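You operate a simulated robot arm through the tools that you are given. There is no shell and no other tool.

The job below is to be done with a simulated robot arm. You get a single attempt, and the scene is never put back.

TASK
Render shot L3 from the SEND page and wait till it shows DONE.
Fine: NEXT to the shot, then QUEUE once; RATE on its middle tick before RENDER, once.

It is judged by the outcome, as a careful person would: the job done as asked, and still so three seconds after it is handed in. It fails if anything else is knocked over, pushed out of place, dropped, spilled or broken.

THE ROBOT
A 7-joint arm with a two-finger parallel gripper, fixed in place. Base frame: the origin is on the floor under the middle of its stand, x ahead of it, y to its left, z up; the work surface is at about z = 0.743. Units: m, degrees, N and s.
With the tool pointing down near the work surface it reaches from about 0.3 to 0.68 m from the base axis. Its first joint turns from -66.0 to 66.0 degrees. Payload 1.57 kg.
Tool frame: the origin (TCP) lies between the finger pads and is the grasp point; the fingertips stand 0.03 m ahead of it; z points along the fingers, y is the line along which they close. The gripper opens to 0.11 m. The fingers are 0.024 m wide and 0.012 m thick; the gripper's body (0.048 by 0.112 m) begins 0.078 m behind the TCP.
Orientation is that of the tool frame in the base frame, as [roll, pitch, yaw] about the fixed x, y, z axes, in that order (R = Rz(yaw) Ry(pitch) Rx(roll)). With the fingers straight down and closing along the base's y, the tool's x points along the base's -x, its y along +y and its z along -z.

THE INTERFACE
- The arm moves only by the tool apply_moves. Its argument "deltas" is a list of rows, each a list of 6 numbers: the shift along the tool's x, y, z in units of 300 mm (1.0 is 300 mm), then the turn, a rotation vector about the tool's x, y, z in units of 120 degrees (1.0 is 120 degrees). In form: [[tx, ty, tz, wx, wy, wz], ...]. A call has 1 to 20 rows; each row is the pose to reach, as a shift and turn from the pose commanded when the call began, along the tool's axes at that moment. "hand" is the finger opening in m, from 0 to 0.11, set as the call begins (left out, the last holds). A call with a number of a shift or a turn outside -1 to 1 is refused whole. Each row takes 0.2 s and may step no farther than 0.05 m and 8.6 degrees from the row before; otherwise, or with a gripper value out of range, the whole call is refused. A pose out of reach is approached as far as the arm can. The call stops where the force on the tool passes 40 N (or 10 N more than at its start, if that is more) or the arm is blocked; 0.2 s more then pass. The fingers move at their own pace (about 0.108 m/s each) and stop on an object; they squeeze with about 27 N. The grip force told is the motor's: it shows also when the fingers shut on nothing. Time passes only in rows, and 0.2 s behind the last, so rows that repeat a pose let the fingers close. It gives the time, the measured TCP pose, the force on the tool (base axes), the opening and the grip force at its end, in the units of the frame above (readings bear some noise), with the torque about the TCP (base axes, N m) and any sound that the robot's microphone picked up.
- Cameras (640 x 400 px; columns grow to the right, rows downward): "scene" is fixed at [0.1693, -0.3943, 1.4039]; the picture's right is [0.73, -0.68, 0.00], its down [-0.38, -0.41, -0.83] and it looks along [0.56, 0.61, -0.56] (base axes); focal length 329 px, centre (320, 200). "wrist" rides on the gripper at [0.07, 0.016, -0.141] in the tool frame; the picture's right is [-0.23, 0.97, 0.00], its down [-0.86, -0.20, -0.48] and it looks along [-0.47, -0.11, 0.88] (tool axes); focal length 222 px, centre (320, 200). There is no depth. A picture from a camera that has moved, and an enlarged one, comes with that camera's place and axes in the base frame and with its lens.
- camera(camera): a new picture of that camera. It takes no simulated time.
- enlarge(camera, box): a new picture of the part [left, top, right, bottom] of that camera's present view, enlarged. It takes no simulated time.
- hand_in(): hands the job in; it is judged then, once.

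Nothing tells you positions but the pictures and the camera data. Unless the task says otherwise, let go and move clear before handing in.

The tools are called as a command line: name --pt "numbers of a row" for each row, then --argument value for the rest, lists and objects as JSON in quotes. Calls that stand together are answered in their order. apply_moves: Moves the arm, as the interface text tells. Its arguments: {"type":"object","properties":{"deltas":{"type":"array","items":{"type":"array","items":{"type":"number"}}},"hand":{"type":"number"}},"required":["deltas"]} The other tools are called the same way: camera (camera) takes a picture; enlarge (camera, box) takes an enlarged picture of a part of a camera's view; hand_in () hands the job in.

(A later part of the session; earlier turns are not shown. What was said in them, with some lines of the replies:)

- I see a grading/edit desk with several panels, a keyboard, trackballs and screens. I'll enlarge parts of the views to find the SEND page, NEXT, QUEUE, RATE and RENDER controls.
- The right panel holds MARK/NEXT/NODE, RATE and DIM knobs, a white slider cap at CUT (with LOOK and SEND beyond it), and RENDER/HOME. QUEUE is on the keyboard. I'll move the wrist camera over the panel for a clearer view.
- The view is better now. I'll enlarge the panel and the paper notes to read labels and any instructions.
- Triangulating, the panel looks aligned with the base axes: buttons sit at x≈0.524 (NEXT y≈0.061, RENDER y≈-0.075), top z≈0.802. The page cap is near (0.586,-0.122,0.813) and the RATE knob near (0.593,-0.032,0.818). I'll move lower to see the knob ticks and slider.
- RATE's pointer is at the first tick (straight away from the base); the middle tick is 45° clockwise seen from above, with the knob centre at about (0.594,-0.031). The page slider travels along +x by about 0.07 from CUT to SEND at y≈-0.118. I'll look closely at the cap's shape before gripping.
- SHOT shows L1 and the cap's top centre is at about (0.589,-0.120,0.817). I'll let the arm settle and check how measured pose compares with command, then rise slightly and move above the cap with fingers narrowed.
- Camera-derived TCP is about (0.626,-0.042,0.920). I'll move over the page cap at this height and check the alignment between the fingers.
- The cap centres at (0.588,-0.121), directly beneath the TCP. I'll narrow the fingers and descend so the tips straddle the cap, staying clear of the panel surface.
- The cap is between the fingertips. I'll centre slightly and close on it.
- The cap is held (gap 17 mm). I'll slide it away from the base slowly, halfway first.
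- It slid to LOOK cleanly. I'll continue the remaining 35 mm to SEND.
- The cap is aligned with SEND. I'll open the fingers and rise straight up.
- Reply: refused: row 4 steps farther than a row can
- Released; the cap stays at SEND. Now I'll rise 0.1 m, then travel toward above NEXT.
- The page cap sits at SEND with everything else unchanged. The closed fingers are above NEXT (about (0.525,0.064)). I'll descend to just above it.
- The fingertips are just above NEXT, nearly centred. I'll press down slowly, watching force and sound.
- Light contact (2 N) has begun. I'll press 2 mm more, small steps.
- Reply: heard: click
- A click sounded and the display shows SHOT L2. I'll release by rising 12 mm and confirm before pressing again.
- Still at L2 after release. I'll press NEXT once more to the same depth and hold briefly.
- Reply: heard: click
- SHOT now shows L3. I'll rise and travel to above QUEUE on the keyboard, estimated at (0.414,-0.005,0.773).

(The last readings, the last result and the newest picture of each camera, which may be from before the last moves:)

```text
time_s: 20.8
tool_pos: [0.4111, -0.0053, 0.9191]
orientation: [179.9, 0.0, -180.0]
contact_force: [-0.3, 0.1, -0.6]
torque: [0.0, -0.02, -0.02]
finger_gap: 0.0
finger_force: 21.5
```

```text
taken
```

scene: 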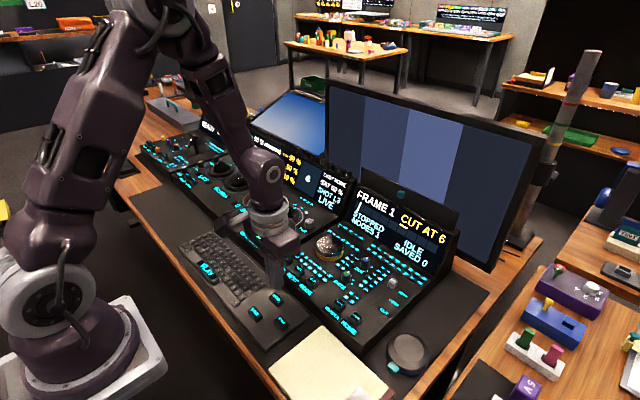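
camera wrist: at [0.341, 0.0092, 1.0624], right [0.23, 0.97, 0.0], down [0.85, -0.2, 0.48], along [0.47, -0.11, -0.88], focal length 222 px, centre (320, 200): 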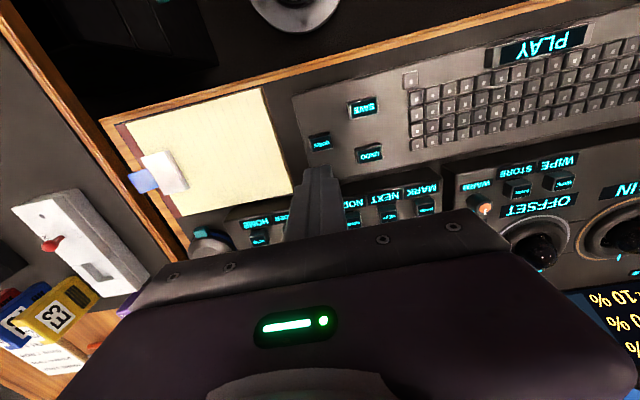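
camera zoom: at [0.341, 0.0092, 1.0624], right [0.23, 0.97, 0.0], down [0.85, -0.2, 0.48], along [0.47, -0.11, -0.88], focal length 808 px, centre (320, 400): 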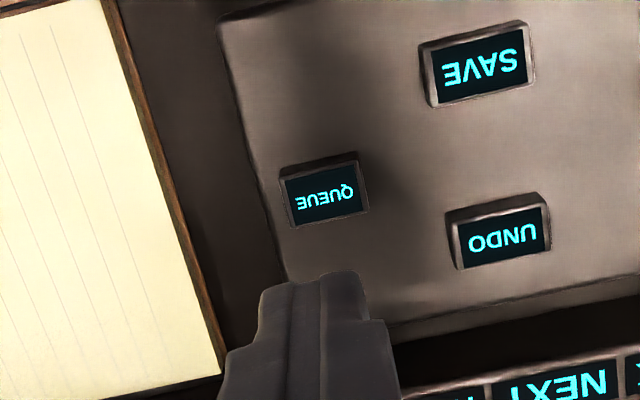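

QUEUE's centre is at about (0.415,-0.006). I'll shift a few mm and descend to about 10 mm above it.

apply_moves --pt "-0.013 0.0037 0.11 0 0 0" --pt "-0.013 0.0037 0.22 0 0 0" --pt "-0.013 0.0037 0.31 0 0 0" --pt "-0.013 0.0037 0.363 0 0 0" --pt "-0.013 0.0037 0.363 0 0 0" --pt "-0.013 0.0037 0.363 0 0 0"

enlarge --camera "wrist" --box '[240, 90, 400, 200]'

enlarge --camera "scene" --box '[220, 250, 330, 350]'

```text
time_s: 22.2
tool_pos: [0.4187, -0.004, 0.8088]
orientation: [-180.0, 0.0, 180.0]
contact_force: [-0.1, 0.2, -0.7]
torque: [0.01, 0.01, -0.03]
finger_gap: 0.0001
finger_force: 21.2
```

```text
3.64 times, centred on (320, 145) of wrist
camera zoom: at [0.3479, 0.0122, 0.9514], right [0.23, 0.97, 0.0], down [0.86, -0.2, 0.48], along [0.47, -0.11, -0.88], focal length 808 px, centre (320, 400)
```

zoom: 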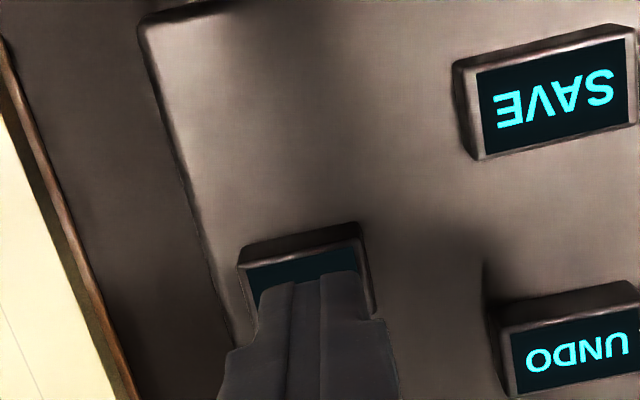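

```text
4.00 times, centred on (275, 300) of scene
camera zoom: at [0.1693, -0.3943, 1.4039], right [0.73, -0.68, 0.0], down [-0.38, -0.41, -0.83], along [0.56, 0.61, -0.56], focal length 1316 px, centre (500, -200)
```

zoom: 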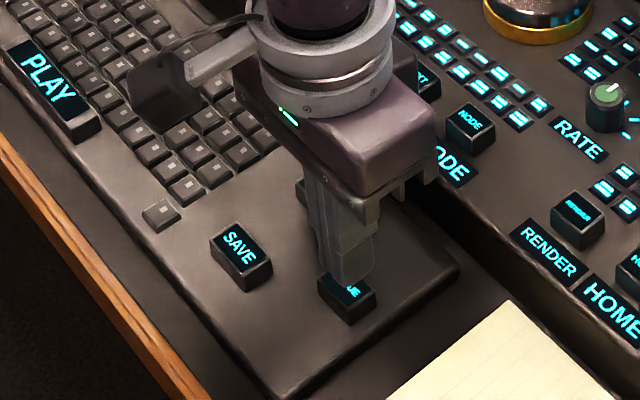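

Tips are slightly off toward +x/+y; I'll correct 2–3 mm and approach contact slowly.

apply_moves --pt "0.01 -0.007 0.005 0 0 0" --pt "0.01 -0.007 0.012 0 0 0" --pt "0.01 -0.007 0.018 0 0 0" --pt "0.01 -0.007 0.022 0 0 0" --pt "0.01 -0.007 0.022 0 0 0"

enlarge --camera "wrist" --box '[240, 90, 400, 200]'

enlarge --camera "scene" --box '[220, 250, 330, 350]'

```text
time_s: 23.4
tool_pos: [0.4147, -0.0064, 0.8024]
orientation: [-179.9, 0.0, 180.0]
contact_force: [0.4, 0.3, 0.1]
torque: [-0.02, -0.01, 0.01]
finger_gap: 0.0001
finger_force: 21.1
```

```text
3.64 times, centred on (320, 145) of wrist
camera zoom: at [0.3445, 0.0093, 0.945], right [0.23, 0.97, 0.0], down [0.85, -0.2, 0.48], along [0.47, -0.11, -0.88], focal length 808 px, centre (320, 400)
```

zoom: 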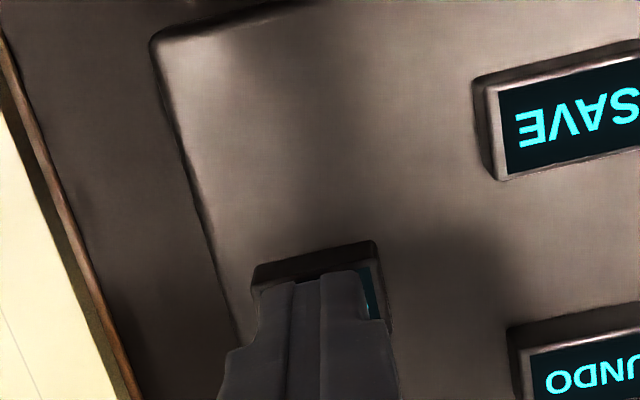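

```text
4.00 times, centred on (275, 300) of scene
camera zoom: at [0.1693, -0.3943, 1.4039], right [0.73, -0.68, 0.0], down [-0.38, -0.41, -0.83], along [0.56, 0.61, -0.56], focal length 1316 px, centre (500, -200)
```

zoom: 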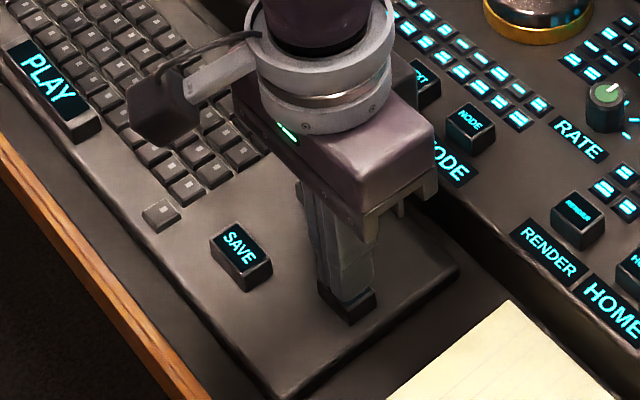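

Well centred over QUEUE. I'll press slowly, about 4.5 mm further.

apply_moves --pt "0 0 0.005 0 0 0" --pt "0 0 0.009 0 0 0" --pt "0 0 0.012 0 0 0" --pt "0 0 0.015 0 0 0" --pt "0 0 0.015 0 0 0"

camera --camera "scene"

enlarge --camera "scene" --box '[310, 160, 450, 270]'

```text
time_s: 24.6
tool_pos: [0.4141, -0.0056, 0.7988]
orientation: [180.0, 0.0, 180.0]
contact_force: [0.8, -0.8, 2.3]
torque: [-0.02, -0.02, -0.03]
finger_gap: 0.0
finger_force: 21.0
heard: click
```

```text
taken
```

scene: 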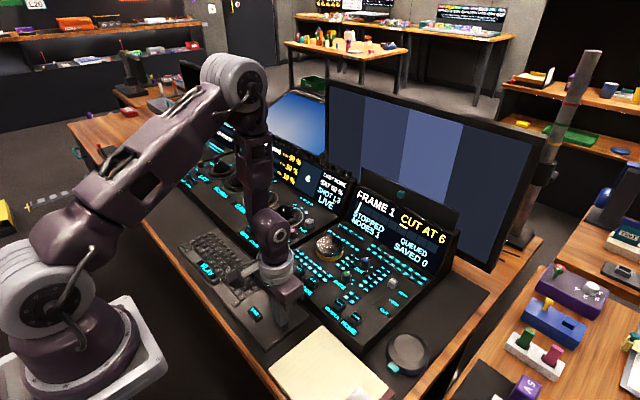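

```text
3.64 times, centred on (380, 215) of scene
camera zoom: at [0.1693, -0.3944, 1.4039], right [0.73, -0.68, 0.0], down [-0.38, -0.41, -0.83], along [0.56, 0.61, -0.56], focal length 1196 px, centre (102, 146)
```

zoom: 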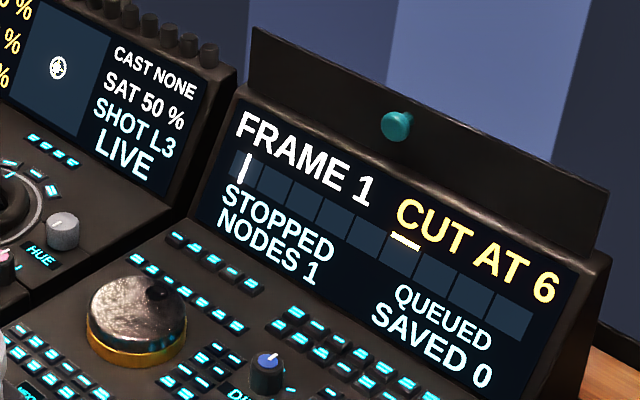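

The display shows QUEUED. I'll rise off the key and travel to above the RATE knob, opening the fingers to 40 mm.

apply_moves --pt "0 0 -0.05 0 0 0" --pt "0 0 -0.17 0 0 0" --pt "0 0 -0.3 0 0 0" --pt "0 0 -0.4 0 0 0" --pt "-0.12 -0.017 -0.4 0 0 0" --pt "-0.24 -0.033 -0.4 0 0 0" --pt "-0.36 -0.05 -0.4 0 0 0" --pt "-0.48 -0.067 -0.4 0 0 0" --pt "-0.6 -0.083 -0.4 0 0 0" --pt "-0.6 -0.083 -0.4 0 0 0" --pt "-0.6 -0.083 -0.4 0 0 0" --hand 0.04

enlarge --camera "wrist" --box '[250, 100, 390, 200]'

enlarge --camera "scene" --box '[290, 160, 450, 330]'

```text
time_s: 27.0
tool_pos: [0.5929, -0.0322, 0.9206]
orientation: [180.0, 0.0, -180.0]
contact_force: [1.2, -0.6, -0.2]
torque: [0.01, -0.02, -0.01]
finger_gap: 0.0399
finger_force: 0.1
```

```text
4.00 times, centred on (320, 150) of wrist
camera zoom: at [0.5227, -0.017, 1.0619], right [0.23, 0.97, 0.0], down [0.86, -0.2, 0.48], along [0.47, -0.11, -0.88], focal length 888 px, centre (320, 400)
```

zoom: 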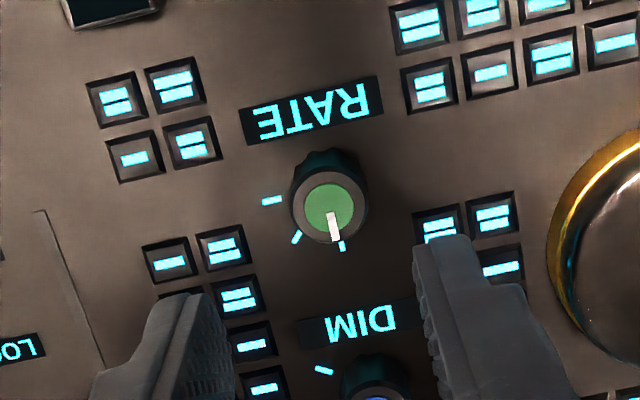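

```text
2.35 times, centred on (370, 245) of scene
camera zoom: at [0.1694, -0.3944, 1.4039], right [0.73, -0.68, 0.0], down [-0.38, -0.41, -0.83], along [0.56, 0.61, -0.56], focal length 774 px, centre (202, 94)
```

zoom: 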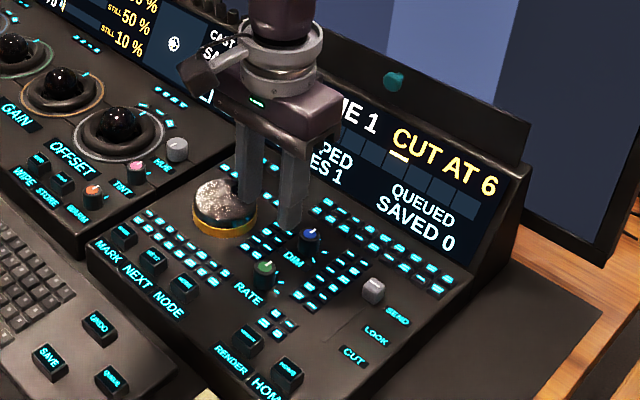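

The knob centre is at about (0.593,-0.030). I'll nudge +y and descend partially, then verify before straddling it.

apply_moves --pt "-0.003 0.009 0.08 0 0 0" --pt "-0.003 0.009 0.16 0 0 0" --pt "-0.003 0.009 0.213 0 0 0" --pt "-0.003 0.009 0.213 0 0 0" --pt "-0.003 0.009 0.213 0 0 0"

enlarge --camera "wrist" --box '[250, 100, 390, 200]'

enlarge --camera "scene" --box '[320, 220, 420, 310]'

```text
time_s: 28.2
tool_pos: [0.5946, -0.0279, 0.8544]
orientation: [180.0, -0.1, 180.0]
contact_force: [-0.7, -0.1, 0.0]
torque: [0.0, 0.01, 0.01]
finger_gap: 0.0399
finger_force: 0.0
```

```text
4.00 times, centred on (320, 150) of wrist
camera zoom: at [0.5242, -0.0129, 0.9963], right [0.23, 0.97, 0.0], down [0.86, -0.2, 0.48], along [0.47, -0.11, -0.88], focal length 888 px, centre (320, 400)
```

zoom: 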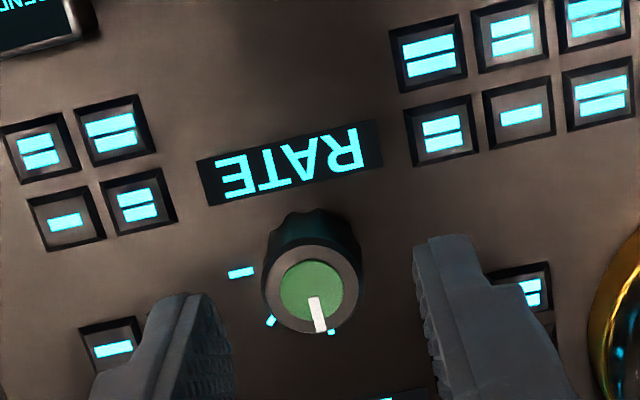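

```text
4.44 times, centred on (370, 265) of scene
camera zoom: at [0.1693, -0.3943, 1.4039], right [0.73, -0.68, 0.0], down [-0.38, -0.41, -0.83], along [0.56, 0.61, -0.56], focal length 1462 px, centre (98, -89)
```

zoom: 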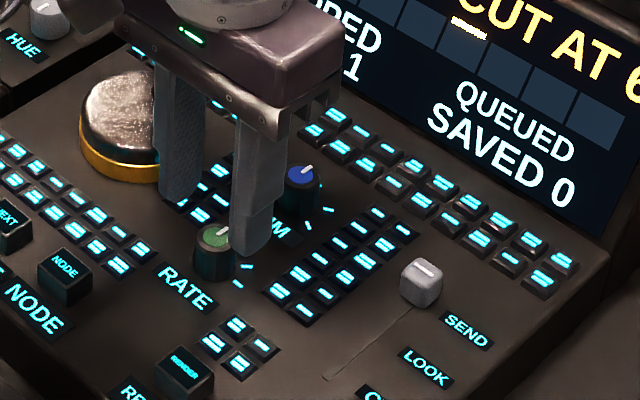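

The knob is between the fingers. I'll centre 1.5 mm and descend so the pads cover its upper 14 mm, then close gently.

apply_moves --pt "0.005 -0.005 0.025 0 0 0" --pt "0.005 -0.005 0.05 0 0 0" --pt "0.005 -0.005 0.071 0 0 0" --pt "0.005 -0.005 0.071 0 0 0" --pt "0.005 -0.005 0.071 0 0 0"

enlarge --camera "wrist" --box '[250, 100, 390, 200]'

```text
time_s: 29.4
tool_pos: [0.5941, -0.0314, 0.8324]
orientation: [-179.9, 0.0, 180.0]
contact_force: [0.1, -0.6, 0.2]
torque: [-0.02, -0.01, -0.03]
finger_gap: 0.04
finger_force: 0.1
```

```text
4.00 times, centred on (320, 150) of wrist
camera zoom: at [0.5241, -0.0159, 0.9747], right [0.23, 0.97, 0.0], down [0.86, -0.2, 0.48], along [0.47, -0.11, -0.88], focal length 888 px, centre (320, 400)
```

zoom: 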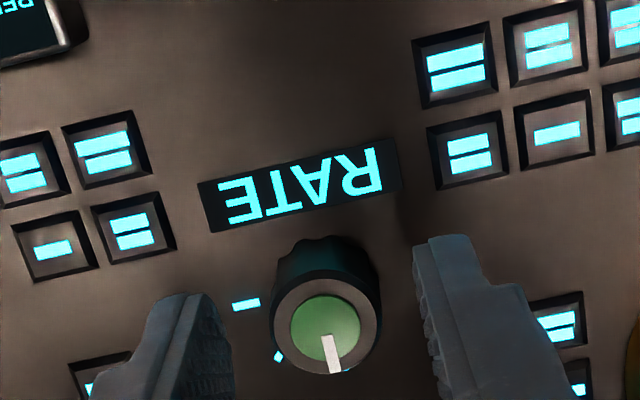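

Positioned well. Closing on the RATE knob.

apply_moves --pt "0.003 0.004 0 0 0 0" --pt "0.003 0.004 0 0 0 0" --pt "0.003 0.004 0 0 0 0" --hand 0.015

enlarge --camera "wrist" --box '[250, 100, 390, 200]'

```text
time_s: 30.2
tool_pos: [0.5936, -0.0306, 0.8323]
orientation: [-179.9, 0.2, 179.9]
contact_force: [11.2, -11.8, -6.5]
torque: [-0.19, -0.53, -0.01]
finger_gap: 0.0229
finger_force: 35.0
```

```text
4.00 times, centred on (320, 150) of wrist
camera zoom: at [0.5233, -0.0147, 0.9745], right [0.23, 0.97, 0.0], down [0.85, -0.2, 0.48], along [0.47, -0.11, -0.88], focal length 888 px, centre (320, 400)
```

zoom: 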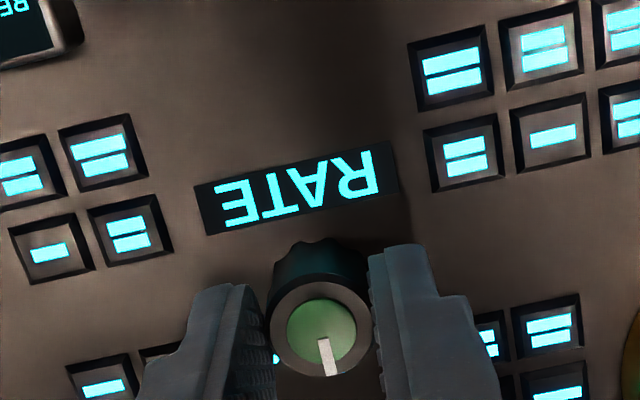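

Gripped (gap 23 mm). I'll relieve the small lateral load and rotate clockwise (from above) by about 22° first, then check.

apply_moves --pt "-0.003 -0.003 0 0 0 0" --pt "-0.003 -0.003 0 0 0 0.0625" --pt "-0.003 -0.003 0 0 0 0.125" --pt "-0.003 -0.003 0 0 0 0.1875" --pt "-0.003 -0.003 0 0 0 0.1875"

camera --camera "wrist"

enlarge --camera "wrist" --box '[250, 100, 390, 200]'

enlarge --camera "scene" --box '[320, 220, 420, 310]'

```text
time_s: 31.4
tool_pos: [0.5944, -0.03, 0.8329]
orientation: [180.0, 0.0, 157.4]
contact_force: [6.6, -11.1, -7.8]
torque: [-0.01, 0.07, -0.01]
finger_gap: 0.0227
finger_force: 35.6
```

```text
taken
camera wrist: at [0.5355, 0.0111, 0.9747], right [0.58, 0.81, 0.0], down [0.71, -0.51, 0.48], along [0.39, -0.28, -0.88], focal length 222 px, centre (320, 200)
```

wrist: 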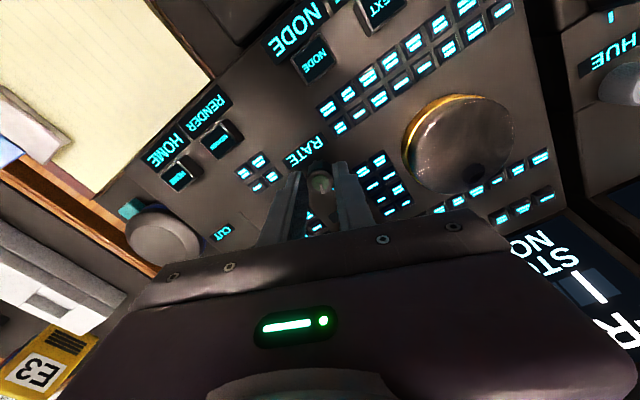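

```text
4.00 times, centred on (320, 150) of wrist
camera zoom: at [0.5355, 0.0111, 0.9747], right [0.58, 0.81, 0.0], down [0.71, -0.51, 0.48], along [0.39, -0.28, -0.88], focal length 888 px, centre (320, 400)
```

zoom: 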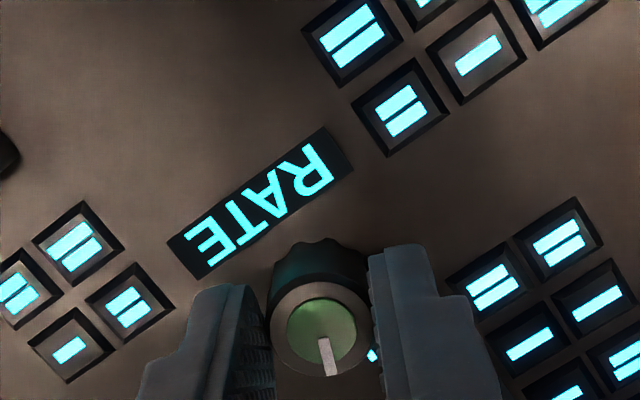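

```text
4.44 times, centred on (370, 265) of scene
camera zoom: at [0.1696, -0.3946, 1.4038], right [0.73, -0.68, 0.0], down [-0.38, -0.41, -0.83], along [0.56, 0.61, -0.56], focal length 1462 px, centre (98, -89)
```

zoom: 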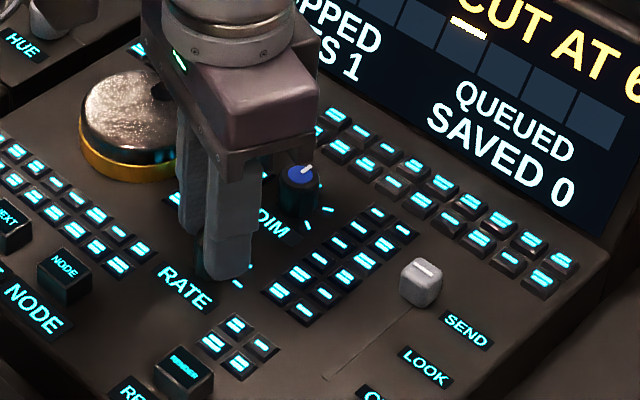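

The knob turns with the gripper with no slip. I'll turn the remaining 22.5°.

apply_moves --pt "0 0 0 0 0 0.0625" --pt "0 0 0 0 0 0.125" --pt "0 0 0 0 0 0.1875" --pt "0 0 0 0 0 0.1875" --pt "0 0 0 0 0 0.1875"

enlarge --camera "wrist" --box '[250, 100, 390, 200]'

enlarge --camera "scene" --box '[320, 220, 420, 310]'

```text
time_s: 32.6
tool_pos: [0.5945, -0.0293, 0.8323]
orientation: [-179.9, -0.1, 135.0]
contact_force: [3.4, -4.0, -14.3]
torque: [0.0, -0.36, 0.01]
finger_gap: 0.0226
finger_force: 35.3
```

```text
4.00 times, centred on (320, 150) of wrist
camera zoom: at [0.5562, 0.0303, 0.9748], right [0.85, 0.53, 0.0], down [0.46, -0.75, 0.48], along [0.25, -0.41, -0.88], focal length 888 px, centre (320, 400)
```

zoom: 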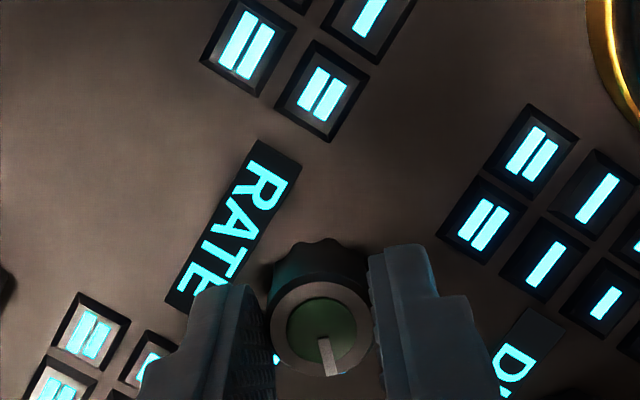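

```text
4.44 times, centred on (370, 265) of scene
camera zoom: at [0.1697, -0.3944, 1.4038], right [0.73, -0.68, 0.0], down [-0.38, -0.41, -0.83], along [0.56, 0.61, -0.56], focal length 1462 px, centre (98, -89)
```

zoom: 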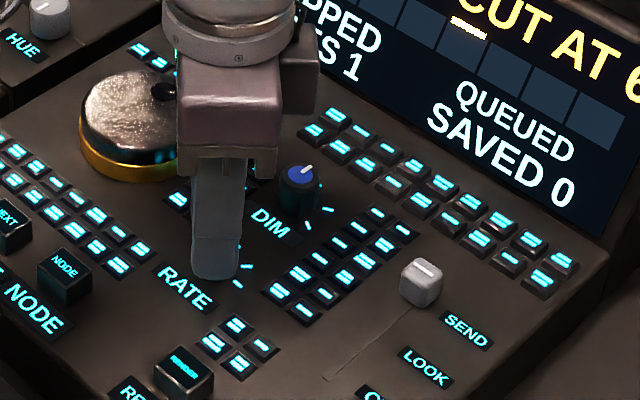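

The tool has turned exactly 45°. I'll open a little (32 mm) and rise straight up to check the pointer.

apply_moves --pt "0 0 0 0 0 0" --pt "0 0 0 0 0 0" --pt "0 0 -0.03 0 0 0" --pt "0 0 -0.1 0 0 0" --pt "0 0 -0.2 0 0 0" --pt "0 0 -0.3 0 0 0" --pt "0 0 -0.3 0 0 0" --hand 0.032

enlarge --camera "wrist" --box '[250, 100, 390, 200]'

enlarge --camera "scene" --box '[320, 220, 420, 310]'

enlarge --camera "scene" --box '[310, 160, 450, 270]'

```text
time_s: 34.2
tool_pos: [0.5965, -0.0286, 0.9244]
orientation: [-180.0, -0.1, 135.0]
contact_force: [0.2, -0.6, -0.2]
torque: [0.0, 0.0, 0.0]
finger_gap: 0.032
finger_force: 0.1
```

```text
4.00 times, centred on (320, 150) of wrist
camera zoom: at [0.5571, 0.0308, 1.0664], right [0.85, 0.53, 0.0], down [0.46, -0.75, 0.48], along [0.25, -0.41, -0.88], focal length 888 px, centre (320, 400)
```

zoom: 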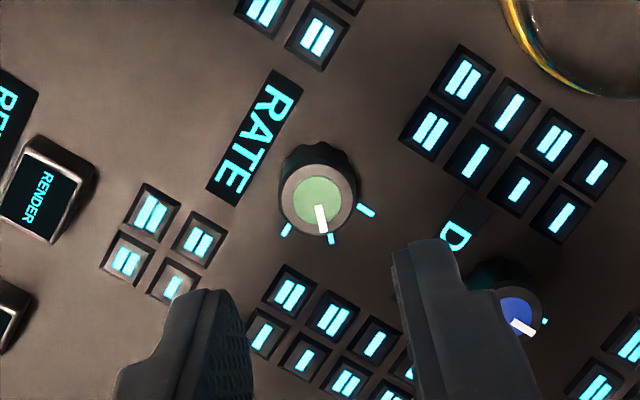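

```text
4.44 times, centred on (370, 265) of scene
camera zoom: at [0.1693, -0.3943, 1.4039], right [0.73, -0.68, 0.0], down [-0.38, -0.41, -0.83], along [0.56, 0.61, -0.56], focal length 1462 px, centre (98, -89)
```

zoom: 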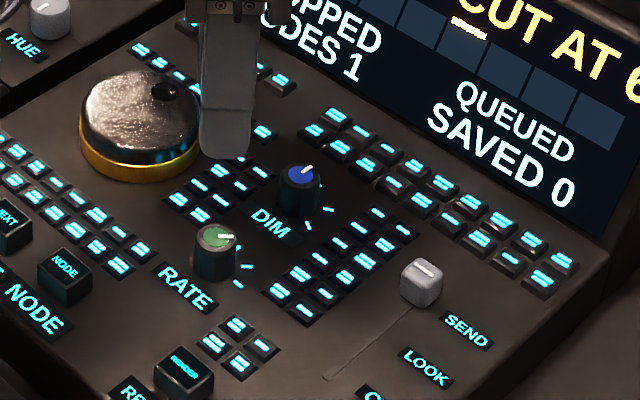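

```text
3.64 times, centred on (380, 215) of scene
camera zoom: at [0.1693, -0.3943, 1.4039], right [0.73, -0.68, 0.0], down [-0.38, -0.41, -0.83], along [0.56, 0.61, -0.56], focal length 1196 px, centre (102, 146)
```

zoom: 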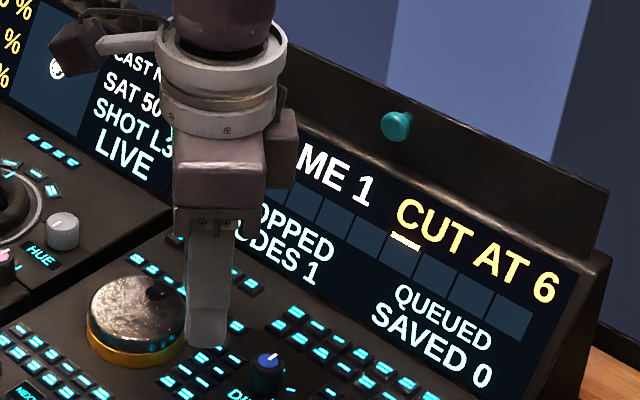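

The RATE pointer now lies on the middle tick (measured about -46°). I'll turn the wrist back, close the fingers, and travel to above RENDER at about (0.5245,-0.0755).

apply_moves --pt "0.0101 -0.0465 0 0 0 -0.0625" --pt "0.0202 -0.0929 0 0 0 -0.125" --pt "0.0303 -0.1394 0 0 0 -0.1875" --pt "0.0404 -0.1859 0 0 0 -0.25" --pt "0.0505 -0.2323 0 0 0 -0.3125" --pt "0.0606 -0.2788 0 0 0 -0.375" --pt "0.0606 -0.2788 0 0 0 -0.375" --pt "0.0606 -0.2788 0 0 0 -0.375" --hand 0.0

camera --camera "wrist"

enlarge --camera "wrist" --box '[250, 90, 410, 200]'

enlarge --camera "scene" --box '[310, 160, 450, 330]'

```text
time_s: 36.0
tool_pos: [0.5223, -0.0756, 0.9237]
orientation: [179.9, -0.1, -179.9]
contact_force: [0.3, -0.5, 0.6]
torque: [0.01, 0.02, 0.0]
finger_gap: 0.0
finger_force: 21.4
```

```text
taken
camera wrist: at [0.4526, -0.0611, 1.0655], right [0.23, 0.97, 0.0], down [0.86, -0.2, 0.48], along [0.47, -0.11, -0.88], focal length 222 px, centre (320, 200)
```

wrist: 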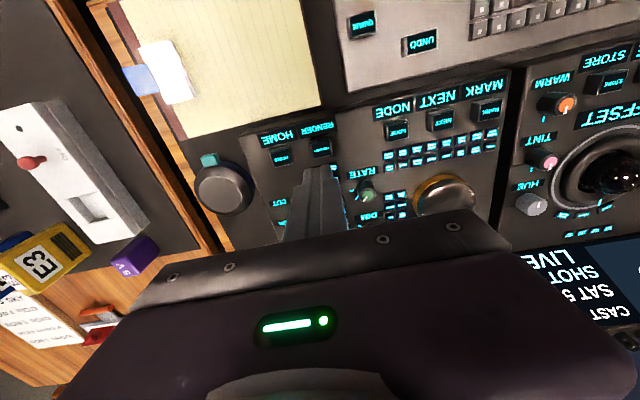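

```text
3.64 times, centred on (330, 145) of wrist
camera zoom: at [0.4526, -0.0611, 1.0655], right [0.23, 0.97, 0.0], down [0.86, -0.2, 0.48], along [0.47, -0.11, -0.88], focal length 808 px, centre (284, 400)
```

zoom: 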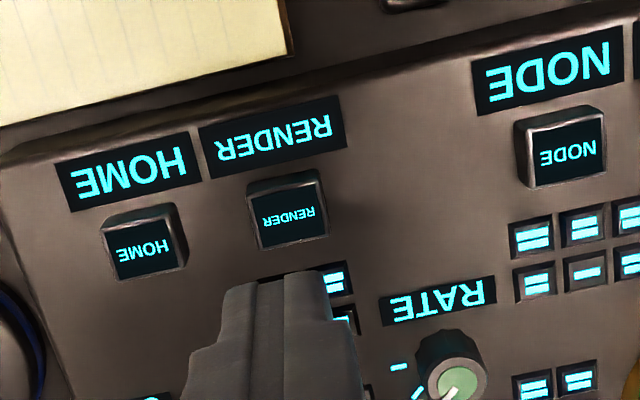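

```text
2.35 times, centred on (380, 245) of scene
camera zoom: at [0.1693, -0.3944, 1.4039], right [0.73, -0.68, 0.0], down [-0.38, -0.41, -0.83], along [0.56, 0.61, -0.56], focal length 774 px, centre (179, 94)
```

zoom: 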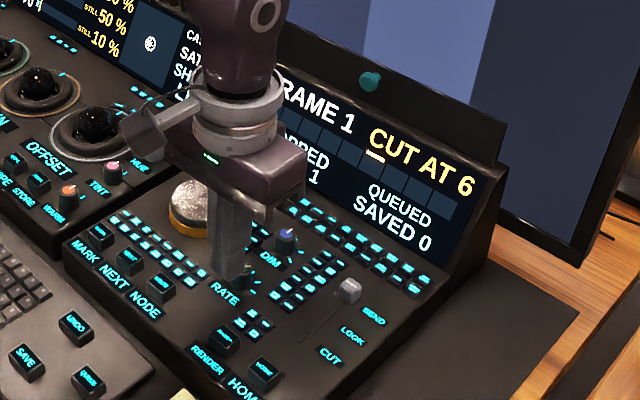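

RENDER's top centre is at about (0.5255,-0.0763). Descending to just above it.

apply_moves --pt "-0.009 0.003 0.09 0 0 0" --pt "-0.009 0.003 0.18 0 0 0" --pt "-0.009 0.003 0.25 0 0 0" --pt "-0.009 0.003 0.272 0 0 0" --pt "-0.009 0.003 0.272 0 0 0" --pt "-0.009 0.003 0.272 0 0 0"

enlarge --camera "wrist" --box '[240, 90, 400, 200]'

enlarge --camera "scene" --box '[300, 230, 420, 340]'

```text
time_s: 37.4
tool_pos: [0.526, -0.0762, 0.8399]
orientation: [-180.0, 0.0, -180.0]
contact_force: [-0.1, 0.3, 0.0]
torque: [-0.03, 0.01, 0.01]
finger_gap: 0.0002
finger_force: 21.6
```

```text
3.64 times, centred on (320, 145) of wrist
camera zoom: at [0.4561, -0.0599, 0.9823], right [0.23, 0.97, 0.0], down [0.86, -0.2, 0.48], along [0.47, -0.11, -0.88], focal length 808 px, centre (320, 400)
```

zoom: 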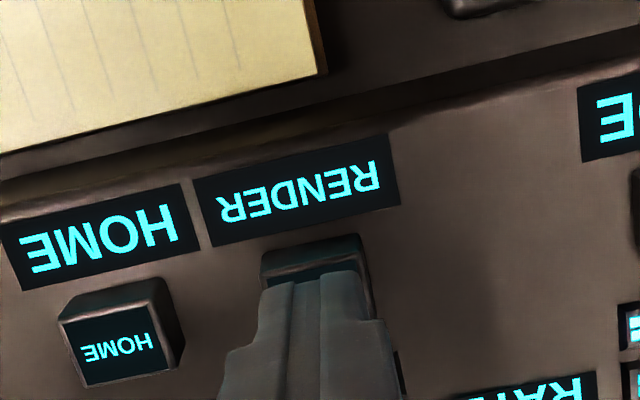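

```text
3.64 times, centred on (360, 285) of scene
camera zoom: at [0.1693, -0.3943, 1.4039], right [0.73, -0.68, 0.0], down [-0.38, -0.41, -0.83], along [0.56, 0.61, -0.56], focal length 1196 px, centre (174, -109)
```

zoom: 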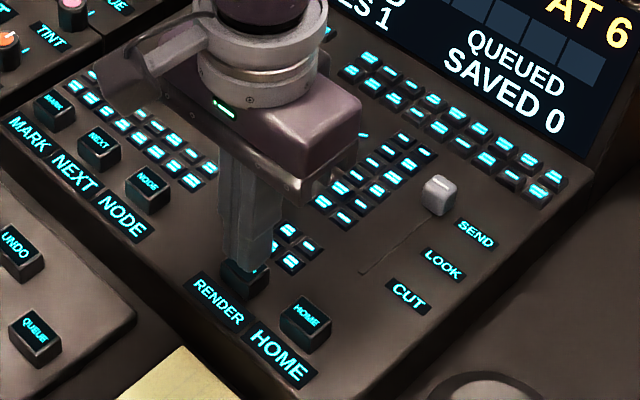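

Centred on RENDER. Pressing once, slowly to the depth that clicked before.

apply_moves --pt "0 0 0.015 0 0 0" --pt "0 0 0.027 0 0 0" --pt "0 0 0.034 0 0 0" --pt "0 0 0.039 0 0 0" --pt "0 0 0.043 0 0 0" --pt "0 0 0.043 0 0 0"

enlarge --camera "scene" --box '[310, 160, 450, 270]'

```text
time_s: 38.8
tool_pos: [0.526, -0.0754, 0.8277]
orientation: [-179.9, 0.1, 180.0]
contact_force: [1.2, -0.2, 4.0]
torque: [-0.02, -0.03, -0.01]
finger_gap: 0.0003
finger_force: 20.8
heard: click
```

```text
3.64 times, centred on (380, 215) of scene
camera zoom: at [0.1693, -0.3943, 1.4039], right [0.73, -0.68, 0.0], down [-0.38, -0.41, -0.83], along [0.56, 0.61, -0.56], focal length 1196 px, centre (102, 146)
```

zoom: 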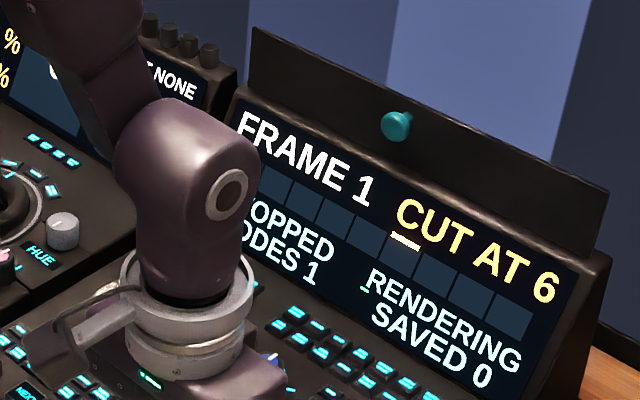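

It shows RENDERING with a progress bar starting. I'll lift straight off RENDER and move clear, then wait while it renders.

apply_moves --pt "0 0 -0.04 0 0 0" --pt "0 0 -0.15 0 0 0" --pt "0 0 -0.3 0 0 0" --pt "0 0 -0.4 0 0 0" --pt "0.1 0 -0.45 0 0 0" --pt "0.2 0 -0.5 0 0 0" --pt "0.3 0 -0.55 0 0 0" --pt "0.3 0 -0.55 0 0 0"

enlarge --camera "scene" --box '[290, 160, 470, 330]'

```text
time_s: 40.6
tool_pos: [0.4354, -0.073, 0.9919]
orientation: [180.0, 0.0, 180.0]
contact_force: [0.3, 0.1, -0.5]
torque: [-0.02, 0.01, 0.0]
finger_gap: 0.0
finger_force: 20.9
```

```text
2.35 times, centred on (380, 245) of scene
camera zoom: at [0.1693, -0.3943, 1.4039], right [0.73, -0.68, 0.0], down [-0.38, -0.41, -0.83], along [0.56, 0.61, -0.56], focal length 774 px, centre (179, 94)
```

zoom: 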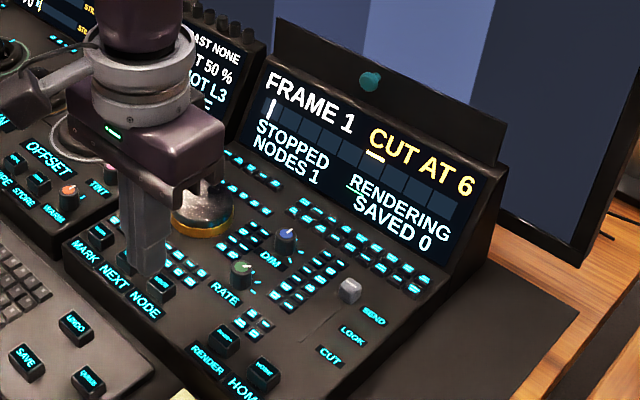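

Rendering is in progress and the arm is clear of the panel. I'll wait in place, re-checking the screen.

apply_moves --pt "0 0 0 0 0 0" --pt "0 0 0 0 0 0" --pt "0 0 0 0 0 0" --pt "0 0 0 0 0 0" --pt "0 0 0 0 0 0" --pt "0 0 0 0 0 0" --pt "0 0 0 0 0 0" --pt "0 0 0 0 0 0" --pt "0 0 0 0 0 0" --pt "0 0 0 0 0 0" --pt "0 0 0 0 0 0" --pt "0 0 0 0 0 0" --pt "0 0 0 0 0 0" --pt "0 0 0 0 0 0" --pt "0 0 0 0 0 0" --pt "0 0 0 0 0 0" --pt "0 0 0 0 0 0" --pt "0 0 0 0 0 0" --pt "0 0 0 0 0 0" --pt "0 0 0 0 0 0" --hand 0.03

enlarge --camera "scene" --box '[310, 160, 450, 270]'

```text
time_s: 44.8
tool_pos: [0.4348, -0.0723, 0.9916]
orientation: [180.0, 0.1, -179.9]
contact_force: [-0.1, -0.5, 0.1]
torque: [0.01, 0.02, 0.0]
finger_gap: 0.03
finger_force: 0.0
```

```text
3.64 times, centred on (380, 215) of scene
camera zoom: at [0.1693, -0.3943, 1.4039], right [0.73, -0.68, 0.0], down [-0.38, -0.41, -0.83], along [0.56, 0.61, -0.56], focal length 1196 px, centre (102, 146)
```

zoom: 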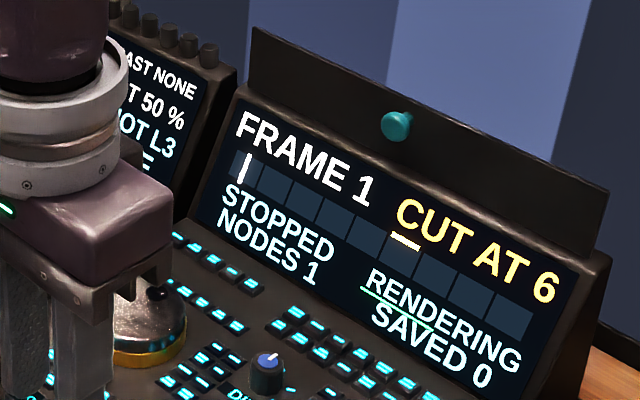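

The progress bar is advancing (about 40%). I'll keep waiting.

apply_moves --pt "0 0 0 0 0 0" --pt "0 0 0 0 0 0" --pt "0 0 0 0 0 0" --pt "0 0 0 0 0 0" --pt "0 0 0 0 0 0" --pt "0 0 0 0 0 0" --pt "0 0 0 0 0 0" --pt "0 0 0 0 0 0" --pt "0 0 0 0 0 0" --pt "0 0 0 0 0 0" --pt "0 0 0 0 0 0" --pt "0 0 0 0 0 0" --pt "0 0 0 0 0 0" --pt "0 0 0 0 0 0" --pt "0 0 0 0 0 0" --pt "0 0 0 0 0 0" --pt "0 0 0 0 0 0" --pt "0 0 0 0 0 0" --pt "0 0 0 0 0 0" --pt "0 0 0 0 0 0"

apply_moves --pt "0 0 0 0 0 0" --pt "0 0 0 0 0 0" --pt "0 0 0 0 0 0" --pt "0 0 0 0 0 0" --pt "0 0 0 0 0 0" --pt "0 0 0 0 0 0" --pt "0 0 0 0 0 0" --pt "0 0 0 0 0 0" --pt "0 0 0 0 0 0" --pt "0 0 0 0 0 0" --pt "0 0 0 0 0 0" --pt "0 0 0 0 0 0" --pt "0 0 0 0 0 0" --pt "0 0 0 0 0 0" --pt "0 0 0 0 0 0" --pt "0 0 0 0 0 0" --pt "0 0 0 0 0 0" --pt "0 0 0 0 0 0" --pt "0 0 0 0 0 0" --pt "0 0 0 0 0 0"

enlarge --camera "scene" --box '[310, 160, 450, 270]'

```text
time_s: 49.0
tool_pos: [0.4353, -0.0725, 0.9902]
orientation: [180.0, 0.0, -180.0]
contact_force: [-0.1, 0.1, -0.8]
torque: [-0.02, -0.01, 0.0]
finger_gap: 0.0301
finger_force: 0.1
```

```text
time_s: 53.2
tool_pos: [0.4345, -0.0725, 0.9914]
orientation: [-180.0, 0.1, 180.0]
contact_force: [0.6, -0.1, 0.8]
torque: [0.0, 0.02, -0.02]
finger_gap: 0.0297
finger_force: 0.1
```

```text
3.64 times, centred on (380, 215) of scene
camera zoom: at [0.1693, -0.3943, 1.4039], right [0.73, -0.68, 0.0], down [-0.38, -0.41, -0.83], along [0.56, 0.61, -0.56], focal length 1196 px, centre (102, 146)
```

zoom: 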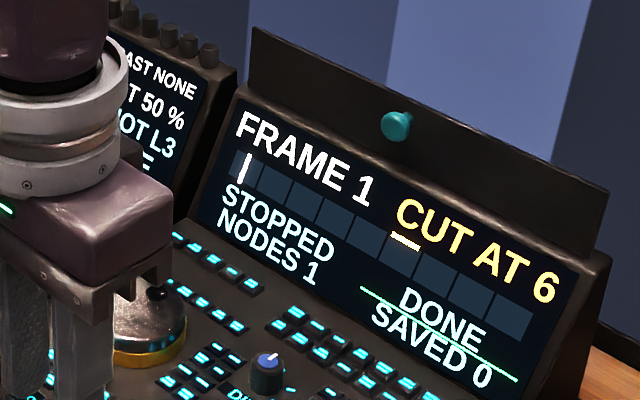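

The screen shows DONE with the full progress bar. I'll do one last check of the whole scene before handing in.

camera --camera "scene"

enlarge --camera "scene" --box '[290, 160, 470, 330]'

camera --camera "wrist"

```text
taken
```

scene: 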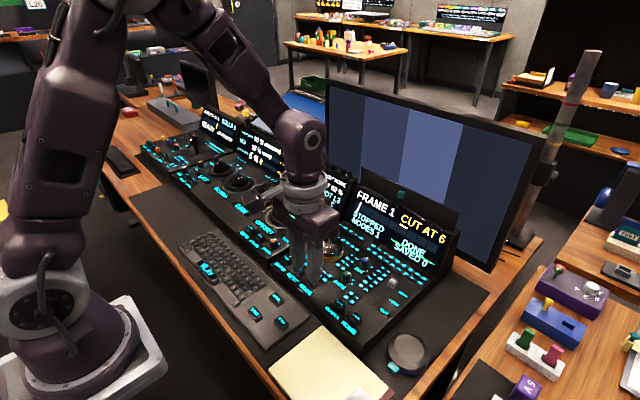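

```text
2.35 times, centred on (380, 245) of scene
camera zoom: at [0.1693, -0.3943, 1.4039], right [0.73, -0.68, 0.0], down [-0.38, -0.41, -0.83], along [0.56, 0.61, -0.56], focal length 774 px, centre (179, 94)
```

zoom: 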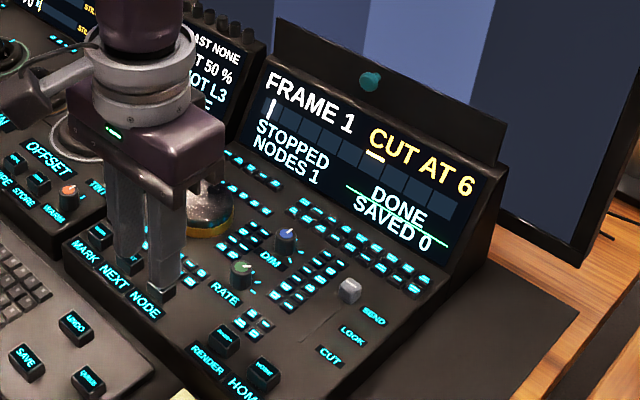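

```text
taken
camera wrist: at [0.365, -0.0576, 1.1335], right [0.23, 0.97, 0.0], down [0.86, -0.2, 0.48], along [0.47, -0.11, -0.88], focal length 222 px, centre (320, 200)
```

wrist: 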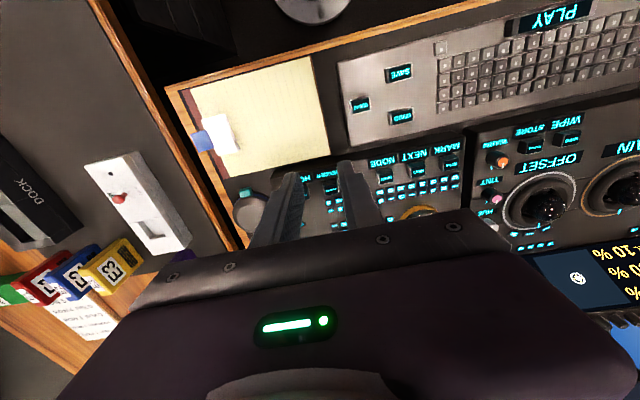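

Everything is in place: page at SEND, SHOT L3, RATE on its middle tick, and the display reads DONE. The arm is clear, so I'm handing in.

hand_in

```text
The job is handed in.
```

Shot L3 is rendered and the display reads DONE; I've handed the job in.

- **Page:** I slid the page control from CUT to SEND.
- **Shot:** I pressed NEXT twice, and the display went from L1 to L3.
- **Queue:** I pressed QUEUE once, and the display showed QUEUED.
- **Rate:** I turned RATE 45° clockwise onto its middle tick before rendering.
- **Render:** I pressed RENDER once, then waited with the arm clear until the progress bar filled and DONE appeared.

In the final pictures, nothing else looked moved or knocked over.
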